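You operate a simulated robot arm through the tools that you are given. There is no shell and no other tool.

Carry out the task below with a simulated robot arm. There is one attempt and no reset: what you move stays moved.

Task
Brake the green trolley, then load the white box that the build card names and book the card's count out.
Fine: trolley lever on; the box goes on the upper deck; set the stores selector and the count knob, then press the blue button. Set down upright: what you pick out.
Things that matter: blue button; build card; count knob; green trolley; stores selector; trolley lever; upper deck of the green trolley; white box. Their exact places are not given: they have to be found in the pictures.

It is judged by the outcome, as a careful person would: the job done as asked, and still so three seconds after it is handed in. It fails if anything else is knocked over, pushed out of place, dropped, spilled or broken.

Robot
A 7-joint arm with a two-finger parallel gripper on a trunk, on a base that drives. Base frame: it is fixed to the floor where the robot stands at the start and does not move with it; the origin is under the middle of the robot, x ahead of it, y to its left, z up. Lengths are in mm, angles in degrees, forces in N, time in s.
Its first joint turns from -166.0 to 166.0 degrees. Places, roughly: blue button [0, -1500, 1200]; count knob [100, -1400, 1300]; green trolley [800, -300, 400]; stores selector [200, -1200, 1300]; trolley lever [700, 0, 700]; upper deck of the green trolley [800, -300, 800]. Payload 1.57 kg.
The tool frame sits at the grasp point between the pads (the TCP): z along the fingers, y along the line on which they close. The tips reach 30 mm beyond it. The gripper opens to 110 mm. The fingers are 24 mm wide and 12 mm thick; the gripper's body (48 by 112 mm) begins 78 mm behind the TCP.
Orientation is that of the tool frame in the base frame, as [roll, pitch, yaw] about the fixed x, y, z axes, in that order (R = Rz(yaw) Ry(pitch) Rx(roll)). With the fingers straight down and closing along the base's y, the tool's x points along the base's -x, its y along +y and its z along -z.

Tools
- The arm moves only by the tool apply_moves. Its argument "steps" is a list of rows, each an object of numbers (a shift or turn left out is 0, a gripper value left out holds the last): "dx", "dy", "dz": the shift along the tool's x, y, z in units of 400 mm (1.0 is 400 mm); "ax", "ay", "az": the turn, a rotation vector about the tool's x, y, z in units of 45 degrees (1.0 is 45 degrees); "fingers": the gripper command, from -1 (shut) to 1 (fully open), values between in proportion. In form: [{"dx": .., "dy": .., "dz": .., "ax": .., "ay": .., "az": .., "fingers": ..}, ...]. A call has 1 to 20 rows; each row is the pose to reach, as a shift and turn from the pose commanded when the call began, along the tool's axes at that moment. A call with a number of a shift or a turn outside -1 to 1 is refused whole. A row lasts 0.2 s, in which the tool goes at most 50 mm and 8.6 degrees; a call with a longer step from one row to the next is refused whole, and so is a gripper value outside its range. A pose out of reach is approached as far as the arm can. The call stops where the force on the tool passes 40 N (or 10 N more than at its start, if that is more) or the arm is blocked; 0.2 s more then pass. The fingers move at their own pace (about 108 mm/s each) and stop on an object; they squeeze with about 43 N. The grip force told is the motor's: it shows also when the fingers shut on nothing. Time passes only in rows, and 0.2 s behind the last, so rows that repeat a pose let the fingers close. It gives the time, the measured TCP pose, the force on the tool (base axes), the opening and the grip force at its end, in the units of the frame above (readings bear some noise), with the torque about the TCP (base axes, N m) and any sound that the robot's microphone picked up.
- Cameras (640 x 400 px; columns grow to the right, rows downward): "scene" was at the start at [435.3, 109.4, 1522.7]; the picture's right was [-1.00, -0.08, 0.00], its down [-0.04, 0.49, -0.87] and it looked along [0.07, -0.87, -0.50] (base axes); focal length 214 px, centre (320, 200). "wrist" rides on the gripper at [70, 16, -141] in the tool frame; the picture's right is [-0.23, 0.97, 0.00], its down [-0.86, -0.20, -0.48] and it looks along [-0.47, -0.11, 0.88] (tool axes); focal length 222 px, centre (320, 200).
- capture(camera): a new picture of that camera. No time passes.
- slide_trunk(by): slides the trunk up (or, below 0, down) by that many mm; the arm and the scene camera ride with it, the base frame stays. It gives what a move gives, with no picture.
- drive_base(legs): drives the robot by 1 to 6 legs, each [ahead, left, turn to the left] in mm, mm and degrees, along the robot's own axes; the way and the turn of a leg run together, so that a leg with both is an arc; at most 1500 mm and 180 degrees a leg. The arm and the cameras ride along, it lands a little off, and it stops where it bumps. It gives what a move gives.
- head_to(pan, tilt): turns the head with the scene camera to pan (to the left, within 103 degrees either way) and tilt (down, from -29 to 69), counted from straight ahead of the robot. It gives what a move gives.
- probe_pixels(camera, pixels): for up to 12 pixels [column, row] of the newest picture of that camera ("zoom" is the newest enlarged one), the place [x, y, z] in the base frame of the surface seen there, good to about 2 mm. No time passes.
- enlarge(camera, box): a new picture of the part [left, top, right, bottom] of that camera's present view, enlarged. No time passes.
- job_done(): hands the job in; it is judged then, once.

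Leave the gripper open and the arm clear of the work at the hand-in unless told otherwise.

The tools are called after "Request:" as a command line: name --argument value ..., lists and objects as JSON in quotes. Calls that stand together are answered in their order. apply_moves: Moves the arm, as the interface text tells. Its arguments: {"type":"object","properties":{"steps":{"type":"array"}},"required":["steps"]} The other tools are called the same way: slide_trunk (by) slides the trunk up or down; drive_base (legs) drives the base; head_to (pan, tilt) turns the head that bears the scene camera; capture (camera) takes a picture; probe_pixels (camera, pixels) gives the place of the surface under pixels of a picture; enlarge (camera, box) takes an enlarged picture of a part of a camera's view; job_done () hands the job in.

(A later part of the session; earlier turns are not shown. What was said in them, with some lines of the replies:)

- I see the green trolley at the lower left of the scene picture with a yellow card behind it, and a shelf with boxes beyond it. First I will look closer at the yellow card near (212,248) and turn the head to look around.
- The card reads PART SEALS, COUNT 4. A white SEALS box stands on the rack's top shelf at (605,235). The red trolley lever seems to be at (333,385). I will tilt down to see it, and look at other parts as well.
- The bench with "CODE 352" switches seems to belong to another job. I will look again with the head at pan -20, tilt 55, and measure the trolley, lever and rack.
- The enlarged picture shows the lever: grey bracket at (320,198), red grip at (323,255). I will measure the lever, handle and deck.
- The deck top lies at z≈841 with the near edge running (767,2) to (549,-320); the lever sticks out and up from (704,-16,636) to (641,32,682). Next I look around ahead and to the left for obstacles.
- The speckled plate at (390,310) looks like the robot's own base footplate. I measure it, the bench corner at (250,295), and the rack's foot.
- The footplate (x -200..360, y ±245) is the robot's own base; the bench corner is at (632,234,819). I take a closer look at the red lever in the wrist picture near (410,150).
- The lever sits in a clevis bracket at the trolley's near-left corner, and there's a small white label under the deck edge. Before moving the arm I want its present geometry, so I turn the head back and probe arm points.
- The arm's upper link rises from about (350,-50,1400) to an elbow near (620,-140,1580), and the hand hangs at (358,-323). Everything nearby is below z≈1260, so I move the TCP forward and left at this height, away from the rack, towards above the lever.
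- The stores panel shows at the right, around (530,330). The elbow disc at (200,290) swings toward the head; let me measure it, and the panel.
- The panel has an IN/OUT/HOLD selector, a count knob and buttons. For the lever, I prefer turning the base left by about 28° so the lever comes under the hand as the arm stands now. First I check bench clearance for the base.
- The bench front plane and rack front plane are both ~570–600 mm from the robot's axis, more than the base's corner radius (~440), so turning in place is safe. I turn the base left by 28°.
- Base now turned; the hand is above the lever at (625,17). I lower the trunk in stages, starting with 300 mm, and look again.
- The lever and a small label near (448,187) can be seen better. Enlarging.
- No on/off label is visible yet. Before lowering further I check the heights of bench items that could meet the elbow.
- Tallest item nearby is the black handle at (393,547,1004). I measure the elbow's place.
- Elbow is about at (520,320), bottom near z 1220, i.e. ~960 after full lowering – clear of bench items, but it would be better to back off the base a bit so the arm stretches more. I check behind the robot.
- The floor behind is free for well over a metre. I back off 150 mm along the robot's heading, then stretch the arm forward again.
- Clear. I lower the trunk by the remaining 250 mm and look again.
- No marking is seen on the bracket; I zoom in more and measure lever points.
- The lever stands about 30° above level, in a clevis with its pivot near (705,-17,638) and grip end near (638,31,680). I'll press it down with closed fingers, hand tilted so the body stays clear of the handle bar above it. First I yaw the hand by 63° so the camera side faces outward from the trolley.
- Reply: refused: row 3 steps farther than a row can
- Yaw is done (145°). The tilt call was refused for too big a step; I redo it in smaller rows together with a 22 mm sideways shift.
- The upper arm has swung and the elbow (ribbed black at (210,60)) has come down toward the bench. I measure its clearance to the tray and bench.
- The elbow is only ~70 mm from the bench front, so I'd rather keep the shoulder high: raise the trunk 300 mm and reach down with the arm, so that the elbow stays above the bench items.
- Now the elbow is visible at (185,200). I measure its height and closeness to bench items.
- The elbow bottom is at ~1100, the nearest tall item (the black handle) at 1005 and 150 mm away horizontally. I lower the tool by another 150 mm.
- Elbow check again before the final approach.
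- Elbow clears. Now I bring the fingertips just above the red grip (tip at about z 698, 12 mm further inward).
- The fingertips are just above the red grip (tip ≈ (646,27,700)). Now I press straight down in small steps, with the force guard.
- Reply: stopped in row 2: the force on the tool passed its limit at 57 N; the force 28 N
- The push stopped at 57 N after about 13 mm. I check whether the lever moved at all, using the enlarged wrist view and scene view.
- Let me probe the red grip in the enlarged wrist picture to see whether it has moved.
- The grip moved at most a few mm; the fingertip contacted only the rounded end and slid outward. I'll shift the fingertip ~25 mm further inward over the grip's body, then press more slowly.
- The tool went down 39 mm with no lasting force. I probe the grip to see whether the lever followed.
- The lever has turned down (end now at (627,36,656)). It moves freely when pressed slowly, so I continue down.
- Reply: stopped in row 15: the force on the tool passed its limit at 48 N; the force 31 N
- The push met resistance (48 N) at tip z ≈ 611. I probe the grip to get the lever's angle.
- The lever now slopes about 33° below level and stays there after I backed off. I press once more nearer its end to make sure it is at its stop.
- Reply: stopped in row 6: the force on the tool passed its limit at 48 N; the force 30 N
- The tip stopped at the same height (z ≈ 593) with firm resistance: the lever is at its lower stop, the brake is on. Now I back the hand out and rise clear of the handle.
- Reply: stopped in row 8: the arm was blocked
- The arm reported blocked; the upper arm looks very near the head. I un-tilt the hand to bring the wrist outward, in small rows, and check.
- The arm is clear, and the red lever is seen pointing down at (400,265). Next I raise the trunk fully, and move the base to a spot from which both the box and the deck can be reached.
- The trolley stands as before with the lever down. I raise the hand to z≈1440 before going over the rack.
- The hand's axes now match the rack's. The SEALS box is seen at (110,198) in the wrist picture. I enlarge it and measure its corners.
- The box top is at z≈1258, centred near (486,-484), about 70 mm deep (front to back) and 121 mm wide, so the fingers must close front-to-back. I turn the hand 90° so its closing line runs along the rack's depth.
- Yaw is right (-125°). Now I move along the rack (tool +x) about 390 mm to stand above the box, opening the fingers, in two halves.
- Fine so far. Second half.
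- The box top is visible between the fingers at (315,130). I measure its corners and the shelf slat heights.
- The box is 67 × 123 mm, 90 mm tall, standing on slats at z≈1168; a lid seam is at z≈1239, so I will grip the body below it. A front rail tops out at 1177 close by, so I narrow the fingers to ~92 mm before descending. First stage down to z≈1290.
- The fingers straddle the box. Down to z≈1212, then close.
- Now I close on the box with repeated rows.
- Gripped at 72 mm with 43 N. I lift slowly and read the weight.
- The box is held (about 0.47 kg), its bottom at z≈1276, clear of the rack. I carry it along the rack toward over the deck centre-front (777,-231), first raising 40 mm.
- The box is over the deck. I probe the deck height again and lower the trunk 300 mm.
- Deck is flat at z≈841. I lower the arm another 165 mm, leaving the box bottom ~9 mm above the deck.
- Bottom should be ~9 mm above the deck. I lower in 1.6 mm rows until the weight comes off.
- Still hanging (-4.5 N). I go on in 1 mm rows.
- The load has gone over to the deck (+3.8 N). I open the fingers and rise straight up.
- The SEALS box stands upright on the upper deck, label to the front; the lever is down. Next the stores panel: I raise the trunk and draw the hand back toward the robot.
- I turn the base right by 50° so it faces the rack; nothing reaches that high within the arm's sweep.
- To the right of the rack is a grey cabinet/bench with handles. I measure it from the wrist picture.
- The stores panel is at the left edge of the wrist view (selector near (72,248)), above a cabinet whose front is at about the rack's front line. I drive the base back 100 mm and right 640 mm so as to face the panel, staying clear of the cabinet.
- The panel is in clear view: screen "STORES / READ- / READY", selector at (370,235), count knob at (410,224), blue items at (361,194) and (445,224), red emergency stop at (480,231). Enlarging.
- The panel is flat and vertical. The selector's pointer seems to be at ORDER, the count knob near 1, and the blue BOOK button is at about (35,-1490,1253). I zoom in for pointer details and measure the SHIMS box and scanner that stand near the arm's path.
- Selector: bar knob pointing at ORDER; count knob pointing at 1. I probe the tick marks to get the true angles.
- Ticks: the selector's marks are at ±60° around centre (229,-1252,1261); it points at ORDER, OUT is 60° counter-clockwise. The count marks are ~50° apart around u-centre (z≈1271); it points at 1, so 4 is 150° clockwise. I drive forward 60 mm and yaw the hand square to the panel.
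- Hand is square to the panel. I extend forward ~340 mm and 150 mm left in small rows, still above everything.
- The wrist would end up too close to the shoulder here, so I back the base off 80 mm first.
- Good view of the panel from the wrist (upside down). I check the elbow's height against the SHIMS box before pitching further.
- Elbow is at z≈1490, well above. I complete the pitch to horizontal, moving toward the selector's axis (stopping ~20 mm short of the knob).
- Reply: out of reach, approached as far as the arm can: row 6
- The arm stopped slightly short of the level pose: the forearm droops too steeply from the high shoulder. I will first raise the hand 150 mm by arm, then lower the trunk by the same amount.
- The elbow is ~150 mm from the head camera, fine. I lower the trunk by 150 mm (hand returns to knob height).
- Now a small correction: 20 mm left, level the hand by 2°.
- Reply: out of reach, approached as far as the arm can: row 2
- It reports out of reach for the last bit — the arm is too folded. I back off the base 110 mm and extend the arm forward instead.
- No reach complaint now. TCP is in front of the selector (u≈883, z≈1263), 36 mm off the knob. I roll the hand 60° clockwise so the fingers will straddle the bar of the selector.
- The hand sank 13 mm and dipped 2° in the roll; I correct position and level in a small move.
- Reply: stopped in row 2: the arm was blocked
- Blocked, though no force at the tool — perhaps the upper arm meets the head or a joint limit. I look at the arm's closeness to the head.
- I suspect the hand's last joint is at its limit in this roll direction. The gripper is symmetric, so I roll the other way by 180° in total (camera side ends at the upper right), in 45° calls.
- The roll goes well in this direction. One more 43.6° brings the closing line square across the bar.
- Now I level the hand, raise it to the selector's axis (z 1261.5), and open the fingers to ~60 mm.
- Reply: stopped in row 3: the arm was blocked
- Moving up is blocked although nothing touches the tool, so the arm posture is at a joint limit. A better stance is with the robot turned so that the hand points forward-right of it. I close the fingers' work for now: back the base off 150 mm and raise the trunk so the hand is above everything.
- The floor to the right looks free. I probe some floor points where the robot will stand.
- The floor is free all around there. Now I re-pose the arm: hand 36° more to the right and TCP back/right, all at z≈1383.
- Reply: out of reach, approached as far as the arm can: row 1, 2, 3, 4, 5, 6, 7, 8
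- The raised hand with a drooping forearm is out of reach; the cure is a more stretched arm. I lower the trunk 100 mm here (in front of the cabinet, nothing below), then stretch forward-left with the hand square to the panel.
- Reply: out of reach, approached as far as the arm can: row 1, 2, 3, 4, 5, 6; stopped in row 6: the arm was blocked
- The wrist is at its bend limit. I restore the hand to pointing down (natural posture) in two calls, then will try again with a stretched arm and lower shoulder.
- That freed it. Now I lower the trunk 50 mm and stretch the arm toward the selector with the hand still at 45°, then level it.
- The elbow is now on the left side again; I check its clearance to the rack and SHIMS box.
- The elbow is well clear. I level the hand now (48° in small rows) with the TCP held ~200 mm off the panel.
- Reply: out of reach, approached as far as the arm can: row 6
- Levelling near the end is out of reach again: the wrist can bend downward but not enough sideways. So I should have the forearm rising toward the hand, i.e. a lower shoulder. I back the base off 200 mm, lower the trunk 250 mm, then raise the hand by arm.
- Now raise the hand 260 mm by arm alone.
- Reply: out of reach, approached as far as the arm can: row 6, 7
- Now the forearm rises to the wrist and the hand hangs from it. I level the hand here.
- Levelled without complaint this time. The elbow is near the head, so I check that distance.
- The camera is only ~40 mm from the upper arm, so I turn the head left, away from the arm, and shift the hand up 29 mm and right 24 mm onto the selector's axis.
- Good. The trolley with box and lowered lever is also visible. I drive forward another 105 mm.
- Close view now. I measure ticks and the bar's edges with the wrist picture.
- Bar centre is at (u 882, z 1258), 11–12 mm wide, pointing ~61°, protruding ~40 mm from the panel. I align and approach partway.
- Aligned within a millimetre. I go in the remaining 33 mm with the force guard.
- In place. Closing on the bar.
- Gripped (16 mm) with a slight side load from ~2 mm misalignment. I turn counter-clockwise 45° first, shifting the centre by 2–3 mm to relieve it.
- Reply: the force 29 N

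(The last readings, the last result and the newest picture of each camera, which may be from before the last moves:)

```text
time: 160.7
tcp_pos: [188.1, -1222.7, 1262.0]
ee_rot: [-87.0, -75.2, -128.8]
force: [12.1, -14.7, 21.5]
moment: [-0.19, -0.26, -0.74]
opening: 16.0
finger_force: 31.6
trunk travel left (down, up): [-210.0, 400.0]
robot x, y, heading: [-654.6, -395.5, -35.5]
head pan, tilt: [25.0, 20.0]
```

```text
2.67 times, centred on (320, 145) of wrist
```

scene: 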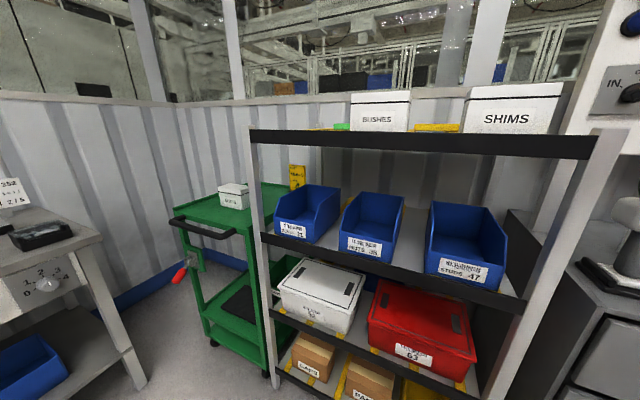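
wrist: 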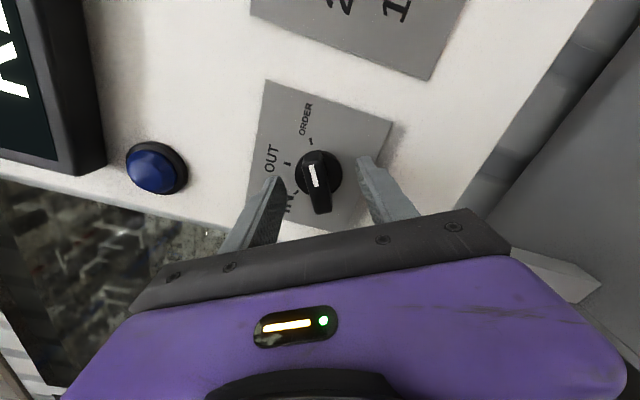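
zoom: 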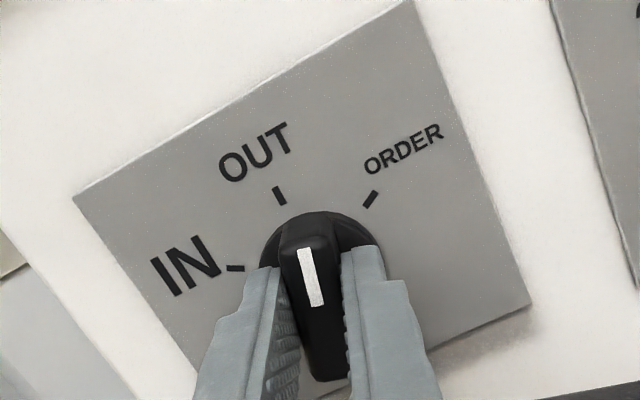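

The bar follows. There is ~29 N of side load, so I shift 3 mm up and 2 mm in while turning the last 15°.

Request:
apply_moves --steps '[{"dx": 0.0073, "dy": -0.0018, "dz": 0.005}, {"az": -0.11, "dx": 0.0073, "dy": -0.0018, "dz": 0.005}, {"az": -0.22, "dx": 0.0073, "dy": -0.0018, "dz": 0.005}, {"az": -0.34, "dx": 0.0073, "dy": -0.0018, "dz": 0.005}]'

Request:
enlarge --camera "wrist" --box '[220, 70, 420, 220]'

```text
time: 161.7
tcp_pos: [190.6, -1224.3, 1263.1]
ee_rot: [43.8, -89.3, 100.5]
force: [-20.8, 17.3, -11.3]
moment: [0.16, 0.17, -0.29]
opening: 16.0
finger_force: 31.2
trunk travel left (down, up): [-210.0, 400.0]
robot x, y, heading: [-653.5, -393.7, -35.6]
head pan, tilt: [25.0, 20.0]
```

```text
2.67 times, centred on (320, 145) of wrist
```

zoom: 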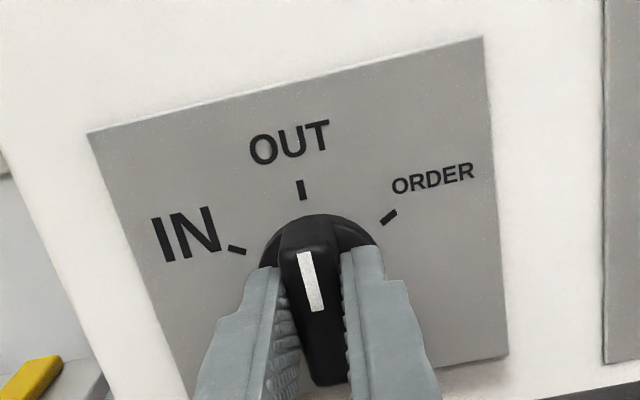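

The pointer is at OUT. I open the fingers and check it stays.

Request:
apply_moves --steps '[{"dz": -0.003, "fingers": 0.09}, {"dz": -0.005}, {"dz": -0.005}]'

Request:
apply_moves --steps '[{"dz": -0.08}, {"dz": -0.16}]'

Request:
capture --camera "wrist"

Request:
enlarge --camera "wrist" --box '[220, 70, 420, 220]'

```text
time: 162.5
tcp_pos: [188.4, -1223.5, 1262.8]
ee_rot: [30.2, -89.2, 114.0]
force: [0.1, -0.5, -0.1]
moment: [0.02, 0.02, -0.01]
opening: 59.9
finger_force: 0.1
trunk travel left (down, up): [-210.0, 400.0]
robot x, y, heading: [-651.3, -390.3, -35.5]
head pan, tilt: [25.0, 20.0]
```

```text
time: 163.1
tcp_pos: [135.9, -1185.1, 1263.3]
ee_rot: [29.4, -89.4, 114.8]
force: [-0.3, 0.2, -0.2]
moment: [-0.05, -0.02, -0.01]
opening: 60.0
finger_force: 0.1
trunk travel left (down, up): [-210.0, 400.0]
robot x, y, heading: [-653.6, -389.9, -35.9]
head pan, tilt: [25.0, 20.0]
```

```text
taken
```

wrist: 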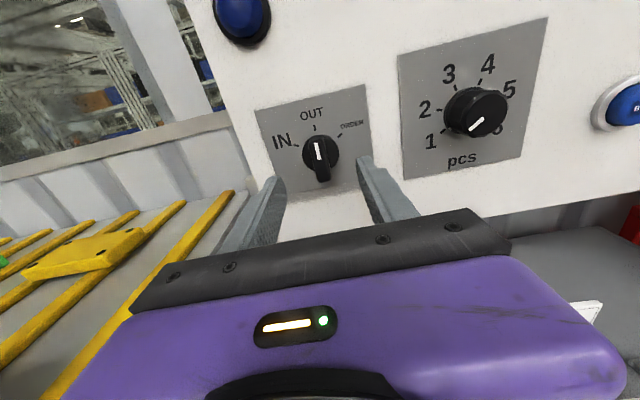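

```text
2.67 times, centred on (320, 145) of wrist
```

zoom: 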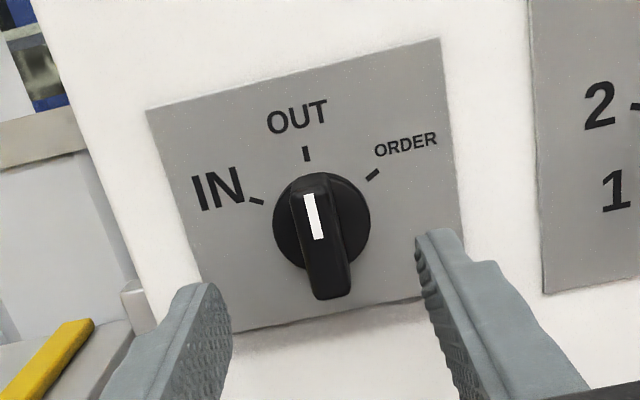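

The selector stands at OUT. Now the count knob: I drive the base 158 mm to the right so the hand comes in front of it (fingertips ~45 mm off the knobs).

Request:
drive_base --legs '[[0, -158, 0]]'

Request:
capture --camera "wrist"

Request:
enlarge --camera "wrist" --box '[220, 60, 420, 220]'

```text
time: 164.5
tcp_pos: [47.8, -1309.8, 1263.2]
ee_rot: [29.0, -89.2, 115.2]
force: [0.2, 0.4, -0.3]
moment: [-0.03, -0.01, -0.03]
opening: 60.0
finger_force: 0.1
trunk travel left (down, up): [-210.0, 400.0]
robot x, y, heading: [-741.7, -518.8, -35.5]
head pan, tilt: [25.0, 20.0]
```

```text
taken
```

wrist: 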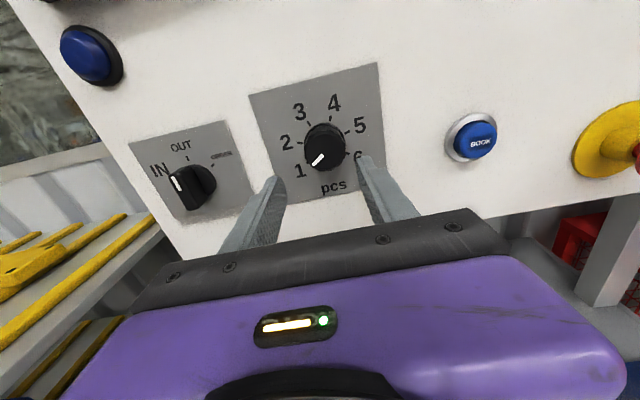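

```text
2.50 times, centred on (320, 140) of wrist
```

zoom: 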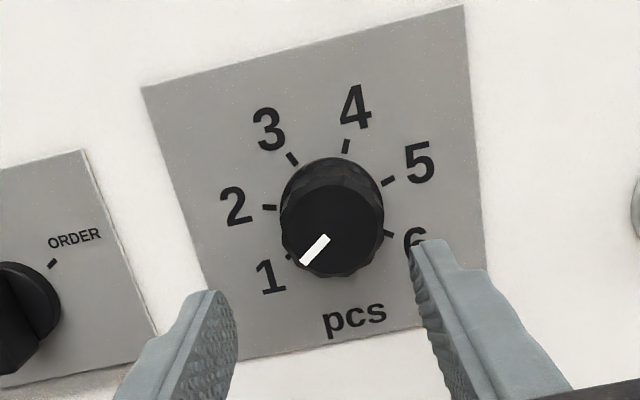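

Pointer at 1 confirmed; six positions. I measure ticks and knob outline.

Request:
probe_pixels --camera "zoom" --pixels '[[290, 257], [268, 207], [292, 158], [346, 145], [389, 181], [388, 233], [330, 230], [310, 252], [290, 230], [375, 225], [330, 272], [333, 190]]'

```text
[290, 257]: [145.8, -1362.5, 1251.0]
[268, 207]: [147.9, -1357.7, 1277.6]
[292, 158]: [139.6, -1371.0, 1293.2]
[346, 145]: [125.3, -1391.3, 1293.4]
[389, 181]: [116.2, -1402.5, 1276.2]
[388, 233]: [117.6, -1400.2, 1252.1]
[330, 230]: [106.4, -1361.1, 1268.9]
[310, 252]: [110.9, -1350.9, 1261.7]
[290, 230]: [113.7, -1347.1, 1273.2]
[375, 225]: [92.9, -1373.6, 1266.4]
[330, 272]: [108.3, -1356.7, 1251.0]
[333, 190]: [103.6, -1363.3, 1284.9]
```

Knob axis ≈ (u 1039.3, z 1269), 34 mm diameter. I align and move in halfway.

Request:
apply_moves --steps '[{"dx": 0.0126, "dy": 0.016, "dz": 0.03}, {"dx": 0.0126, "dy": 0.016, "dz": 0.07}, {"dx": 0.0126, "dy": 0.016, "dz": 0.07}]'

Request:
enlarge --camera "wrist" --box '[220, 60, 420, 220]'

```text
time: 165.3
tcp_pos: [66.0, -1331.0, 1268.5]
ee_rot: [27.9, -89.2, 116.3]
force: [-0.6, 0.3, 0.1]
moment: [0.0, -0.01, 0.01]
opening: 60.0
finger_force: 0.1
trunk travel left (down, up): [-210.0, 400.0]
robot x, y, heading: [-741.8, -520.8, -35.2]
head pan, tilt: [25.0, 20.0]
```

```text
2.50 times, centred on (320, 140) of wrist
```

zoom: 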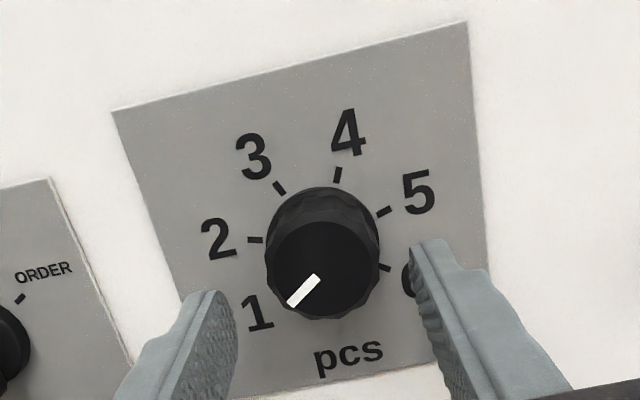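

Well centred. In another 35 mm, then close.

Request:
apply_moves --steps '[{"dz": 0.03}, {"dz": 0.06}, {"dz": 0.0875}]'

Request:
apply_moves --steps '[{"fingers": -1}, {"dz": 0.0}, {"dz": 0.0}]'

Request:
enlarge --camera "wrist" --box '[220, 60, 420, 220]'

```text
time: 166.1
tcp_pos: [94.6, -1352.0, 1269.4]
ee_rot: [28.8, -89.2, 115.6]
force: [0.3, -0.5, -0.2]
moment: [-0.01, -0.01, 0.0]
opening: 60.2
finger_force: 0.1
trunk travel left (down, up): [-210.0, 400.0]
robot x, y, heading: [-745.8, -519.4, -35.4]
head pan, tilt: [25.0, 20.0]
```

```text
time: 166.9
tcp_pos: [94.7, -1351.7, 1268.5]
ee_rot: [29.4, -89.2, 115.0]
force: [3.9, -4.1, 0.4]
moment: [-0.01, 0.0, -0.61]
opening: 41.7
finger_force: 44.7
trunk travel left (down, up): [-210.0, 400.0]
robot x, y, heading: [-741.5, -519.8, -35.4]
head pan, tilt: [25.0, 20.0]
```

```text
2.50 times, centred on (320, 140) of wrist
```

zoom: 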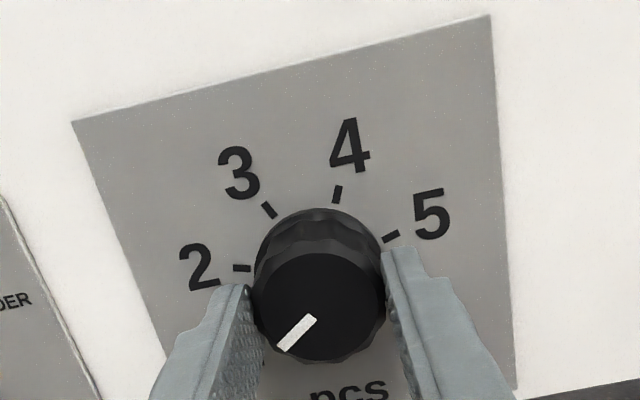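

Firm grip, little side load. I turn clockwise in 45° calls, watching the pointer.

Request:
apply_moves --steps '[{"az": 0.14}, {"az": 0.28}, {"az": 0.42}, {"az": 0.56}, {"az": 0.7}, {"az": 0.84}, {"az": 1.0}]'

Request:
enlarge --camera "wrist" --box '[220, 60, 420, 220]'

```text
time: 168.5
tcp_pos: [95.5, -1352.4, 1269.8]
ee_rot: [-89.2, -45.3, -126.2]
force: [-22.3, 26.0, -11.6]
moment: [0.26, 0.42, -0.32]
opening: 41.4
finger_force: 45.1
trunk travel left (down, up): [-210.0, 400.0]
robot x, y, heading: [-742.5, -519.4, -35.6]
head pan, tilt: [25.0, 20.0]
```

```text
2.50 times, centred on (320, 140) of wrist
```

zoom: 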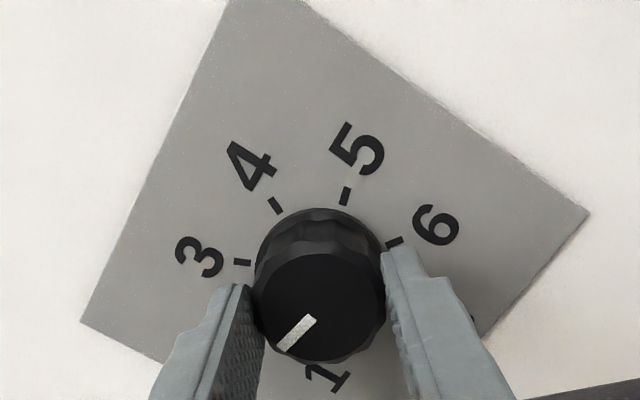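

The knob follows the fingers. There's ~33 N axial load, so I ease off 3 mm outward and turn another 45°.

Request:
apply_moves --steps '[{"dz": -0.0075}, {"dz": -0.0075, "az": 0.14}, {"dz": -0.0075, "az": 0.28}, {"dz": -0.0075, "az": 0.42}, {"dz": -0.0075, "az": 0.56}, {"dz": -0.0075, "az": 0.7}, {"dz": -0.0075, "az": 0.84}, {"dz": -0.0075, "az": 1.0}]'

Request:
enlarge --camera "wrist" --box '[220, 60, 420, 220]'

```text
time: 170.3
tcp_pos: [93.7, -1350.0, 1269.7]
ee_rot: [-89.2, -0.2, -125.7]
force: [23.2, -16.8, 18.2]
moment: [0.02, 0.12, -0.23]
opening: 41.5
finger_force: 44.4
trunk travel left (down, up): [-210.0, 400.0]
robot x, y, heading: [-744.0, -519.3, -35.7]
head pan, tilt: [25.0, 20.0]
```

```text
2.50 times, centred on (320, 140) of wrist
```

zoom: 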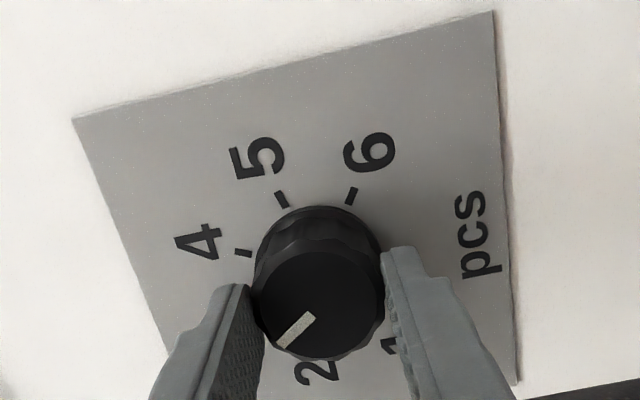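

90° done. I ease 1.4 mm in and 1 mm up, and turn another 45°.

Request:
apply_moves --steps '[{"dz": 0.0035, "dy": -0.002}, {"dz": 0.0035, "dy": -0.002, "az": 0.14}, {"dz": 0.0035, "dy": -0.002, "az": 0.28}, {"dz": 0.0035, "dy": -0.002, "az": 0.42}, {"dz": 0.0035, "dy": -0.002, "az": 0.56}, {"dz": 0.0035, "dy": -0.002, "az": 0.7}, {"dz": 0.0035, "dy": -0.002, "az": 0.84}, {"dz": 0.0035, "dy": -0.002, "az": 1.0}]'

Request:
enlarge --camera "wrist" --box '[220, 60, 420, 220]'

```text
time: 172.1
tcp_pos: [94.0, -1350.1, 1269.2]
ee_rot: [-89.0, 44.7, -125.0]
force: [-7.9, 20.0, 3.6]
moment: [0.31, 0.4, -0.01]
opening: 41.4
finger_force: 44.8
trunk travel left (down, up): [-210.0, 400.0]
robot x, y, heading: [-740.9, -519.3, -35.7]
head pan, tilt: [25.0, 20.0]
```

```text
2.50 times, centred on (320, 140) of wrist
```

zoom: 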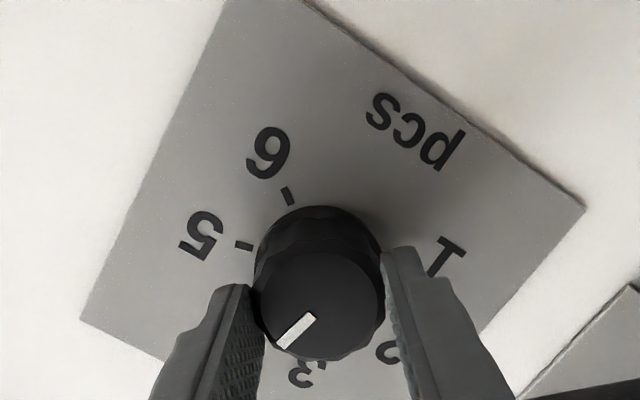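

135° done; the last 15°.

Request:
apply_moves --steps '[{"az": 0.08}, {"az": 0.16}, {"az": 0.24}, {"az": 0.333}, {"az": 0.333}]'

Request:
enlarge --camera "wrist" --box '[220, 60, 420, 220]'

```text
time: 173.3
tcp_pos: [94.3, -1350.5, 1270.9]
ee_rot: [-88.7, 59.6, -124.6]
force: [-12.7, 20.7, 0.2]
moment: [0.03, -0.04, 0.38]
opening: 41.7
finger_force: 44.8
trunk travel left (down, up): [-210.0, 400.0]
robot x, y, heading: [-741.4, -522.6, -35.7]
head pan, tilt: [25.0, 20.0]
```

```text
2.50 times, centred on (320, 140) of wrist
```

zoom: 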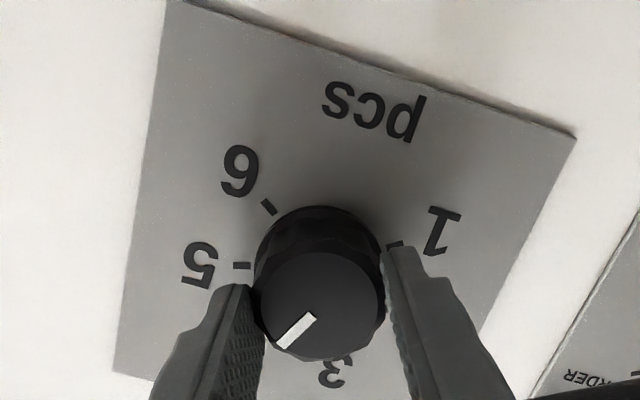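

The pointer lies between 5 (left) and 3 (bottom), where 4 should be. I open and back out to verify.

Request:
apply_moves --steps '[{"fingers": 0.09}, {"dz": 0.0}, {"dz": 0.0}]'

Request:
apply_moves --steps '[{"dz": -0.08}, {"dz": -0.16}]'

Request:
capture --camera "wrist"

Request:
enlarge --camera "wrist" --box '[220, 60, 420, 220]'

```text
time: 174.1
tcp_pos: [94.9, -1352.2, 1269.0]
ee_rot: [-88.6, 59.6, -124.4]
force: [-0.5, -0.5, -0.8]
moment: [0.0, 0.02, 0.05]
opening: 60.2
finger_force: 0.1
trunk travel left (down, up): [-210.0, 400.0]
robot x, y, heading: [-742.9, -520.0, -35.6]
head pan, tilt: [25.0, 20.0]
```

```text
time: 174.7
tcp_pos: [41.1, -1314.3, 1267.6]
ee_rot: [-88.7, 59.7, -124.6]
force: [-0.1, 0.3, -0.5]
moment: [-0.05, -0.02, 0.02]
opening: 60.2
finger_force: 0.0
trunk travel left (down, up): [-210.0, 400.0]
robot x, y, heading: [-745.8, -517.8, -35.8]
head pan, tilt: [25.0, 20.0]
```

```text
taken
```

wrist: 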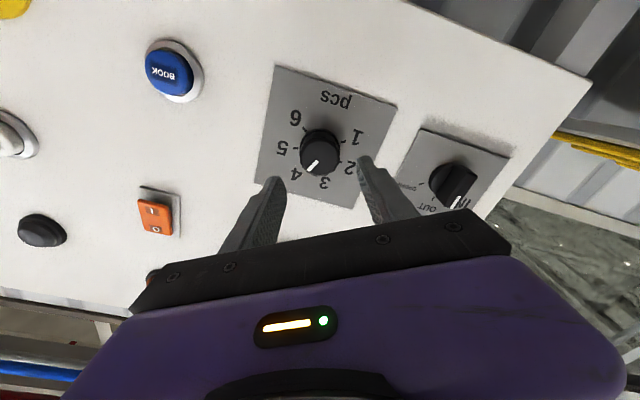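

```text
2.50 times, centred on (320, 140) of wrist
```

zoom: 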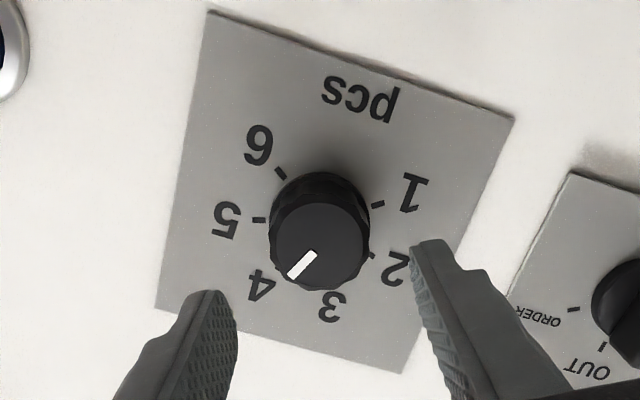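

The pointer is toward 4. I enlarge and probe for exact angles, for the selector too.

Request:
probe_pixels --camera "zoom" --pixels '[[292, 275], [311, 255], [320, 240], [275, 240], [366, 240], [320, 285], [325, 182], [280, 172], [259, 220], [378, 204]]'

Request:
enlarge --camera "wrist" --box '[380, 120, 520, 230]'

```text
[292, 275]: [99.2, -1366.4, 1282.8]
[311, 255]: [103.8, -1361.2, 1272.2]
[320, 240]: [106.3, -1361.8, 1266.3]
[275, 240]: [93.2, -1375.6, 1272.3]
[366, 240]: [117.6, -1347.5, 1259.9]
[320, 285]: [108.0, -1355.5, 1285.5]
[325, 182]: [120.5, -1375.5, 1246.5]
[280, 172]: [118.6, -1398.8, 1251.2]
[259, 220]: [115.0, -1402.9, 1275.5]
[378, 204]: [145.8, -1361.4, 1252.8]
```

```text
3.64 times, centred on (450, 175) of wrist
```

zoom: 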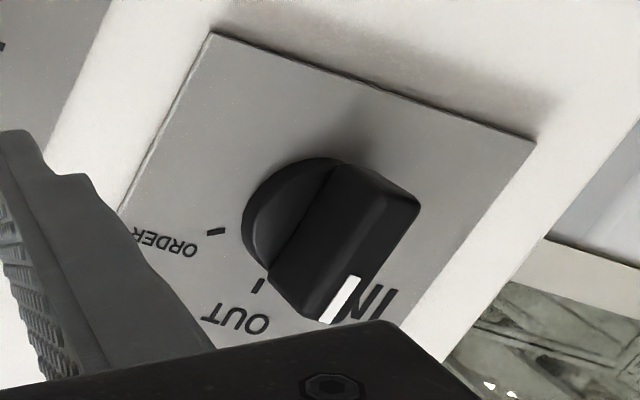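

The count pointer measures ~27° (position 4 is at 25°), the selector bar is parallel to its OUT mark. Now the BOOK button: I close the fingers and drive right ~147 mm.

Request:
apply_moves --steps '[{"fingers": -1}, {"dz": 0.0}, {"dz": 0.0}]'

Request:
drive_base --legs '[[0, -147, 0]]'

Request:
capture --camera "wrist"

Request:
enlarge --camera "wrist" --box '[220, 60, 420, 220]'

```text
time: 175.5
tcp_pos: [41.7, -1313.4, 1269.4]
ee_rot: [-88.7, 59.6, -124.5]
force: [-0.1, 0.0, 0.9]
moment: [0.0, 0.03, 0.05]
opening: 0.0
finger_force: 20.7
trunk travel left (down, up): [-210.0, 400.0]
robot x, y, heading: [-745.5, -520.4, -35.2]
head pan, tilt: [25.0, 20.0]
```

```text
time: 176.8
tcp_pos: [-44.9, -1435.9, 1268.8]
ee_rot: [-88.7, 59.6, -124.4]
force: [-0.8, -1.0, -1.1]
moment: [0.02, 0.01, 0.01]
opening: 0.0
finger_force: 21.2
trunk travel left (down, up): [-210.0, 400.0]
robot x, y, heading: [-833.6, -643.0, -35.2]
head pan, tilt: [25.0, 20.0]
```

```text
taken
```

wrist: 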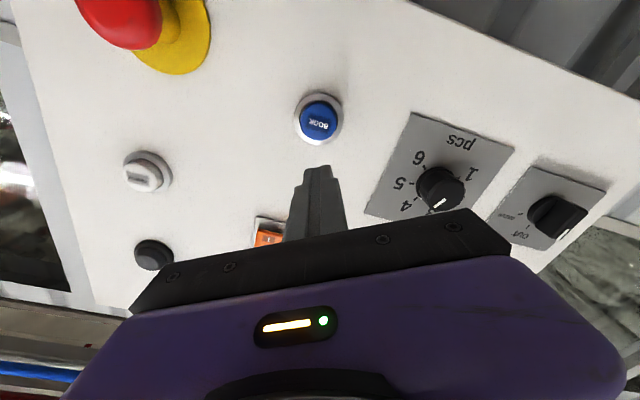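

```text
2.50 times, centred on (320, 140) of wrist
```

zoom: 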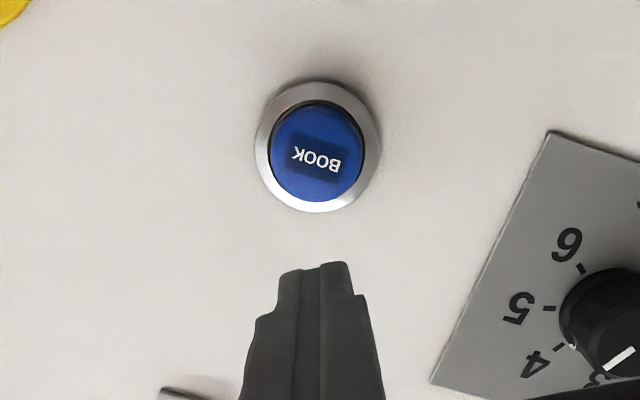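

The BOOK button is in view at (318,121); the count pointer is at 4 from here as well. I measure the button.

Request:
probe_pixels --camera "zoom" --pixels '[[317, 155], [280, 155], [356, 155], [317, 115], [317, 195], [262, 150], [372, 150], [317, 88], [317, 208], [200, 200]]'

```text
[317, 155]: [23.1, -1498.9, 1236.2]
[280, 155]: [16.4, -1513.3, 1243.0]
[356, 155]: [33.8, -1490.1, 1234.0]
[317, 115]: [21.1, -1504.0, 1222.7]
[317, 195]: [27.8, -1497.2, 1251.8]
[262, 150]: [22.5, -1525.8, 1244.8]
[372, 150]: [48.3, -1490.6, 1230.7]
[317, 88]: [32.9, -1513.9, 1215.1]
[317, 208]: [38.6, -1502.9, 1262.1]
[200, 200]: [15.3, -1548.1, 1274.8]
```

Button centre ≈ (u 1200, z 1239), face at n≈-899. I align and advance to ~15 mm before it.

Request:
apply_moves --steps '[{"dx": 0.04, "dy": 0.0075}, {"dx": 0.0777, "dy": 0.0149}, {"dx": 0.0777, "dy": 0.0149, "dz": 0.06}, {"dx": 0.0777, "dy": 0.0149, "dz": 0.115}]'

Request:
capture --camera "wrist"

Request:
enlarge --camera "wrist" --box '[240, 90, 400, 210]'

```text
time: 177.8
tcp_pos: [-12.8, -1470.9, 1239.3]
ee_rot: [-88.7, 59.6, -124.5]
force: [0.2, 0.0, -0.2]
moment: [-0.01, 0.01, -0.02]
opening: 0.3
finger_force: 20.9
trunk travel left (down, up): [-210.0, 400.0]
robot x, y, heading: [-834.3, -644.0, -35.3]
head pan, tilt: [25.0, 20.0]
```

```text
taken
```

wrist: 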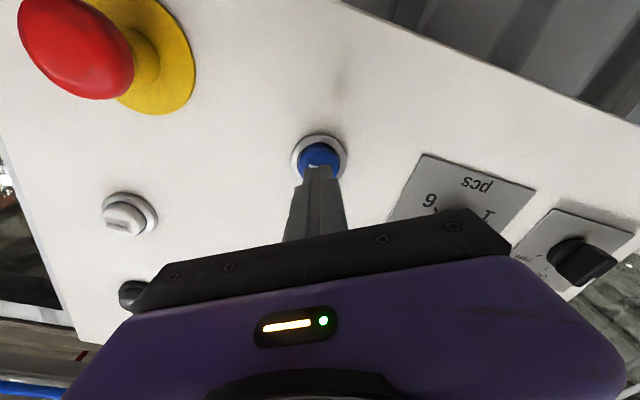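

```text
3.33 times, centred on (320, 150) of wrist
```

zoom: 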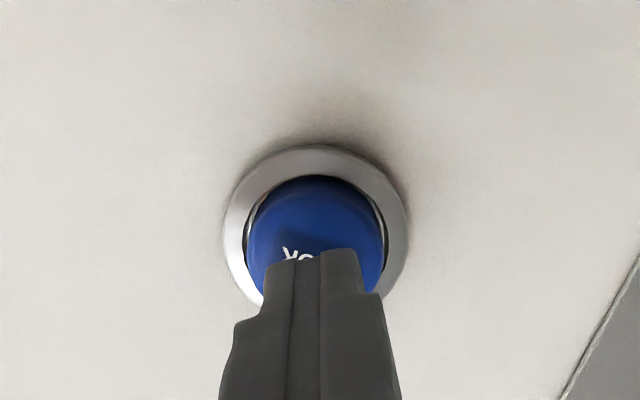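

Tips are ~17 mm from the button face. Before pressing, I take one more look at the knobs and screen with the head camera (pan 0, staying clear of the arm).

Request:
head_to --pan 5 --tilt 5

Request:
capture --camera "scene"

```text
time: 178.7
tcp_pos: [-13.1, -1471.4, 1241.3]
ee_rot: [-88.7, 59.6, -124.5]
force: [-1.4, 0.6, -0.3]
moment: [0.0, -0.01, 0.03]
opening: 0.1
finger_force: 21.4
trunk travel left (down, up): [-210.0, 400.0]
robot x, y, heading: [-831.7, -640.4, -35.8]
head pan, tilt: [5.0, 5.0]
```

```text
taken
```

scene: 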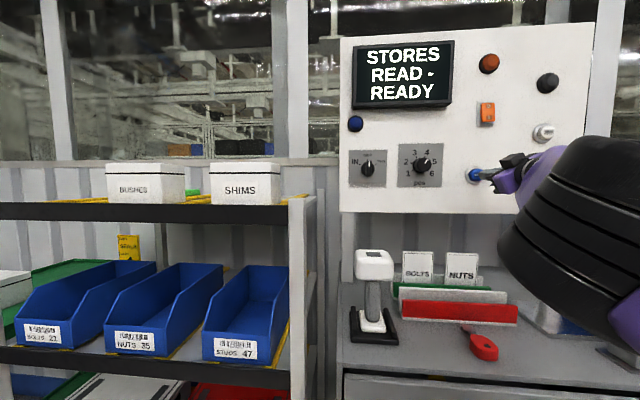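

Request:
enlarge --camera "scene" --box '[345, 135, 450, 195]'

Request:
enlarge --camera "scene" --box '[395, 140, 450, 190]'

```text
6.10 times, centred on (398, 165) of scene
```

zoom: 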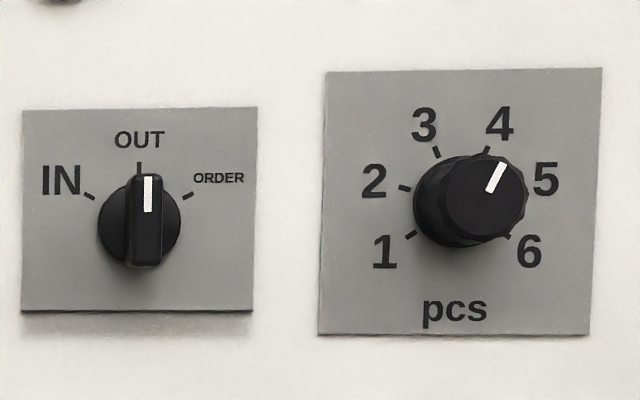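

```text
8.00 times, centred on (422, 165) of scene
```

zoom: 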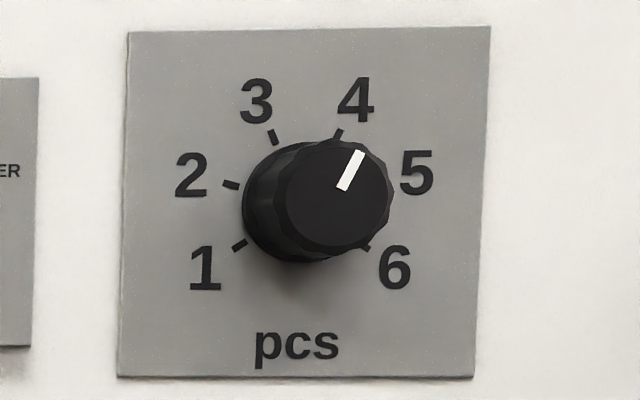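

Selector pointer is on OUT, count pointer on 4. Now I press BOOK slowly, 2 mm per row, with the force guard.

Request:
apply_moves --steps '[{"dz": 0.01}, {"dz": 0.02}, {"dz": 0.03}, {"dz": 0.036}, {"dz": 0.04}, {"dz": 0.044}, {"dz": 0.048}, {"dz": 0.052}, {"dz": 0.056}, {"dz": 0.06}]'

Request:
capture --camera "scene"

```text
time: 180.9
tcp_pos: [5.3, -1484.7, 1240.0]
ee_rot: [-88.7, 59.6, -124.4]
force: [-15.1, 14.2, -1.1]
moment: [0.09, 0.17, 0.0]
opening: 0.2
finger_force: 21.0
trunk travel left (down, up): [-210.0, 400.0]
robot x, y, heading: [-829.9, -641.9, -35.3]
head pan, tilt: [5.0, 5.0]
heard: click
```

```text
taken
```

scene: 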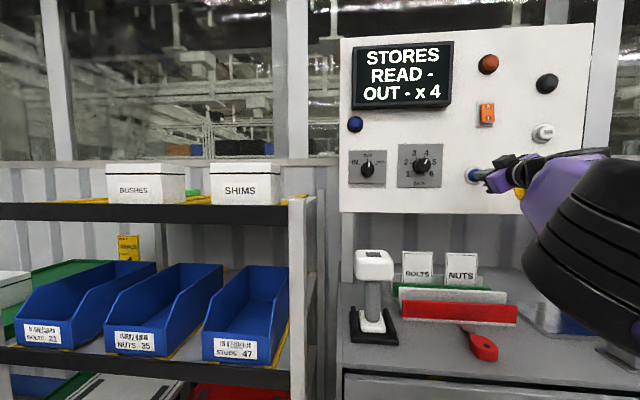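

A click was heard and the screen now reads "OUT - x 4": the booking went through. I back the hand straight out.

Request:
apply_moves --steps '[{"dz": -0.05}, {"dz": -0.12}, {"dz": -0.2}, {"dz": -0.28}]'

Request:
drive_base --legs '[[-200, 0, 0]]'

Request:
capture --camera "scene"

Request:
capture --camera "wrist"

```text
time: 181.9
tcp_pos: [-84.7, -1418.9, 1239.1]
ee_rot: [-88.7, 59.7, -124.5]
force: [0.8, -0.7, 0.2]
moment: [-0.02, -0.02, 0.0]
opening: 0.0
finger_force: 20.7
trunk travel left (down, up): [-210.0, 400.0]
robot x, y, heading: [-832.5, -642.6, -35.4]
head pan, tilt: [5.0, 5.0]
```

```text
time: 183.5
tcp_pos: [-245.0, -1303.2, 1240.3]
ee_rot: [-88.7, 59.6, -124.4]
force: [-0.3, 1.4, -0.7]
moment: [0.0, -0.04, 0.01]
opening: 0.0
finger_force: 21.3
trunk travel left (down, up): [-210.0, 400.0]
robot x, y, heading: [-993.7, -528.1, -35.3]
head pan, tilt: [5.0, 5.0]
```

```text
taken
```

scene: 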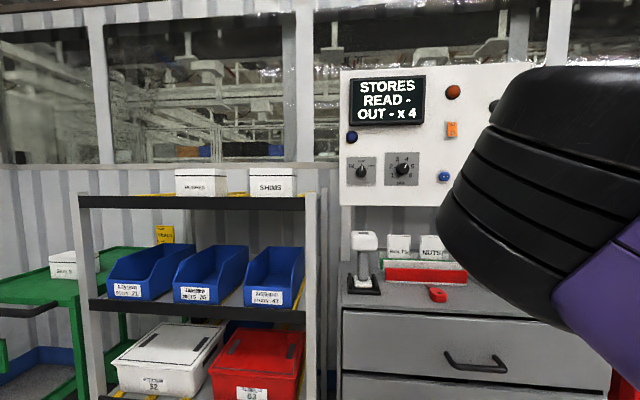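

```text
taken
```

wrist: 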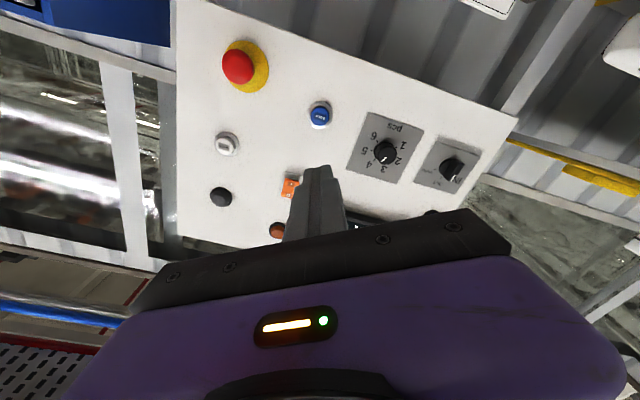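

The screen keeps "OUT - x 4". I open the gripper and look toward the trolley to verify lever and box.

Request:
apply_moves --steps '[{"fingers": 1}, {"dz": 0.0}, {"dz": 0.0}, {"dz": 0.0}]'

Request:
head_to --pan 45 --tilt 20

Request:
capture --camera "scene"

Request:
enlarge --camera "scene" --box '[240, 110, 440, 260]'

```text
time: 184.5
tcp_pos: [-246.1, -1303.1, 1239.4]
ee_rot: [-88.7, 59.6, -124.5]
force: [0.3, -0.1, 0.7]
moment: [0.02, 0.01, 0.01]
opening: 109.8
finger_force: 0.1
trunk travel left (down, up): [-210.0, 400.0]
robot x, y, heading: [-990.7, -526.4, -35.4]
head pan, tilt: [5.0, 5.0]
```

```text
time: 185.5
tcp_pos: [-246.7, -1304.5, 1240.1]
ee_rot: [-88.7, 59.7, -124.4]
force: [-0.4, -0.7, -0.2]
moment: [-0.03, 0.0, -0.01]
opening: 110.2
finger_force: 0.0
trunk travel left (down, up): [-210.0, 400.0]
robot x, y, heading: [-989.8, -529.2, -35.3]
head pan, tilt: [45.0, 20.0]
```

```text
taken
```

scene: 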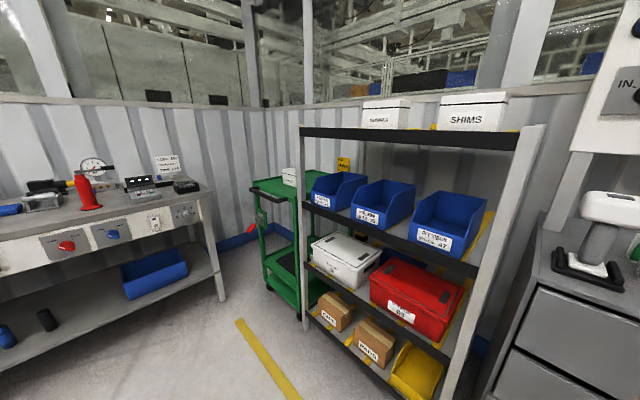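

```text
2.67 times, centred on (340, 185) of scene
```

zoom: 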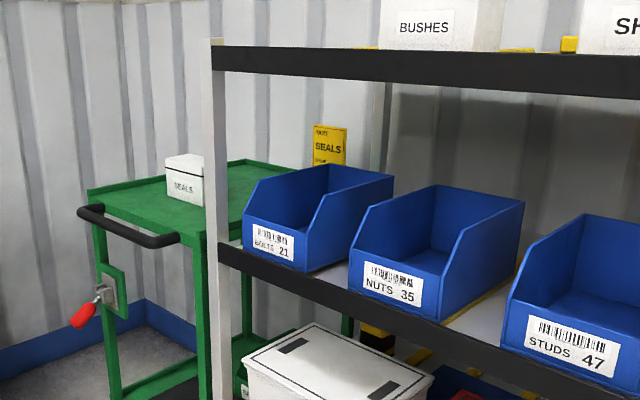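

All as wanted: the lever is down, the SEALS box stands upright on the upper deck, nothing else disturbed. I back off another 120 mm over the free floor so the arm is well clear, then hand in.

Request:
drive_base --legs '[[-120, 0, 0]]'

Request:
head_to --pan 5 --tilt 5

Request:
capture --camera "scene"

```text
time: 186.8
tcp_pos: [-344.1, -1231.3, 1239.7]
ee_rot: [-88.7, 59.6, -124.4]
force: [0.3, -0.2, -0.4]
moment: [0.0, 0.0, 0.04]
opening: 109.9
finger_force: 0.1
trunk travel left (down, up): [-210.0, 400.0]
robot x, y, heading: [-1091.1, -458.3, -35.4]
head pan, tilt: [45.0, 20.0]
```

```text
time: 187.8
tcp_pos: [-343.9, -1232.0, 1239.4]
ee_rot: [-88.7, 59.6, -124.3]
force: [-0.8, -0.2, 0.0]
moment: [-0.03, -0.04, -0.02]
opening: 110.2
finger_force: 0.0
trunk travel left (down, up): [-210.0, 400.0]
robot x, y, heading: [-1090.6, -454.6, -35.3]
head pan, tilt: [5.0, 5.0]
```

```text
taken
```

scene: 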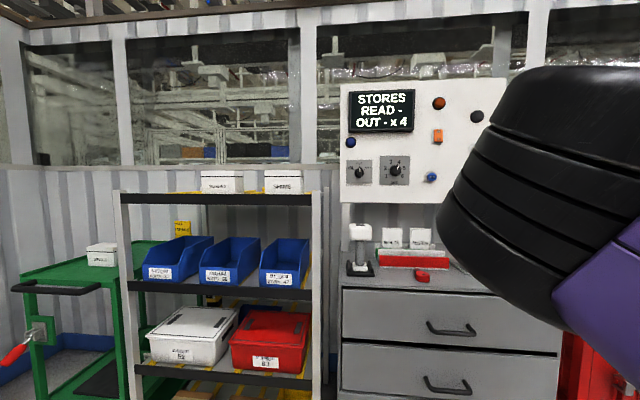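

The screen still reads "OUT - x 4", the selector is on OUT, the knob is on 4, the brake lever is down and the box is on the deck. The gripper is open and the arm clear. Handing in.

Request:
job_done

```text
The job is handed in.
```

The job is handed in, and each step looked right in my last check.

- **Brake:** the green trolley's lever is pushed down to its lower stop. It carries no on/off marking. It was up at the start and the other end of its travel is down, so I took down as "on".
- **Box:** the card reads PART SEALS, COUNT 4. The white SEALS box stands upright on the upper deck with its label to the front.
- **Booking:** the selector is on OUT and the count knob is on 4. I pressed the blue BOOK button once and heard it click. The screen changed from "READY" to "OUT - x 4".

The screen shows a dash where a part name might go, and its "READ -" line never changed. The scanner on the cabinet may fill that in, but the task did not mention scanning, so I left it alone.

In the last pictures nothing else was knocked over or out of place. The gripper was open and the arm was well clear of the panel, rack and trolley.
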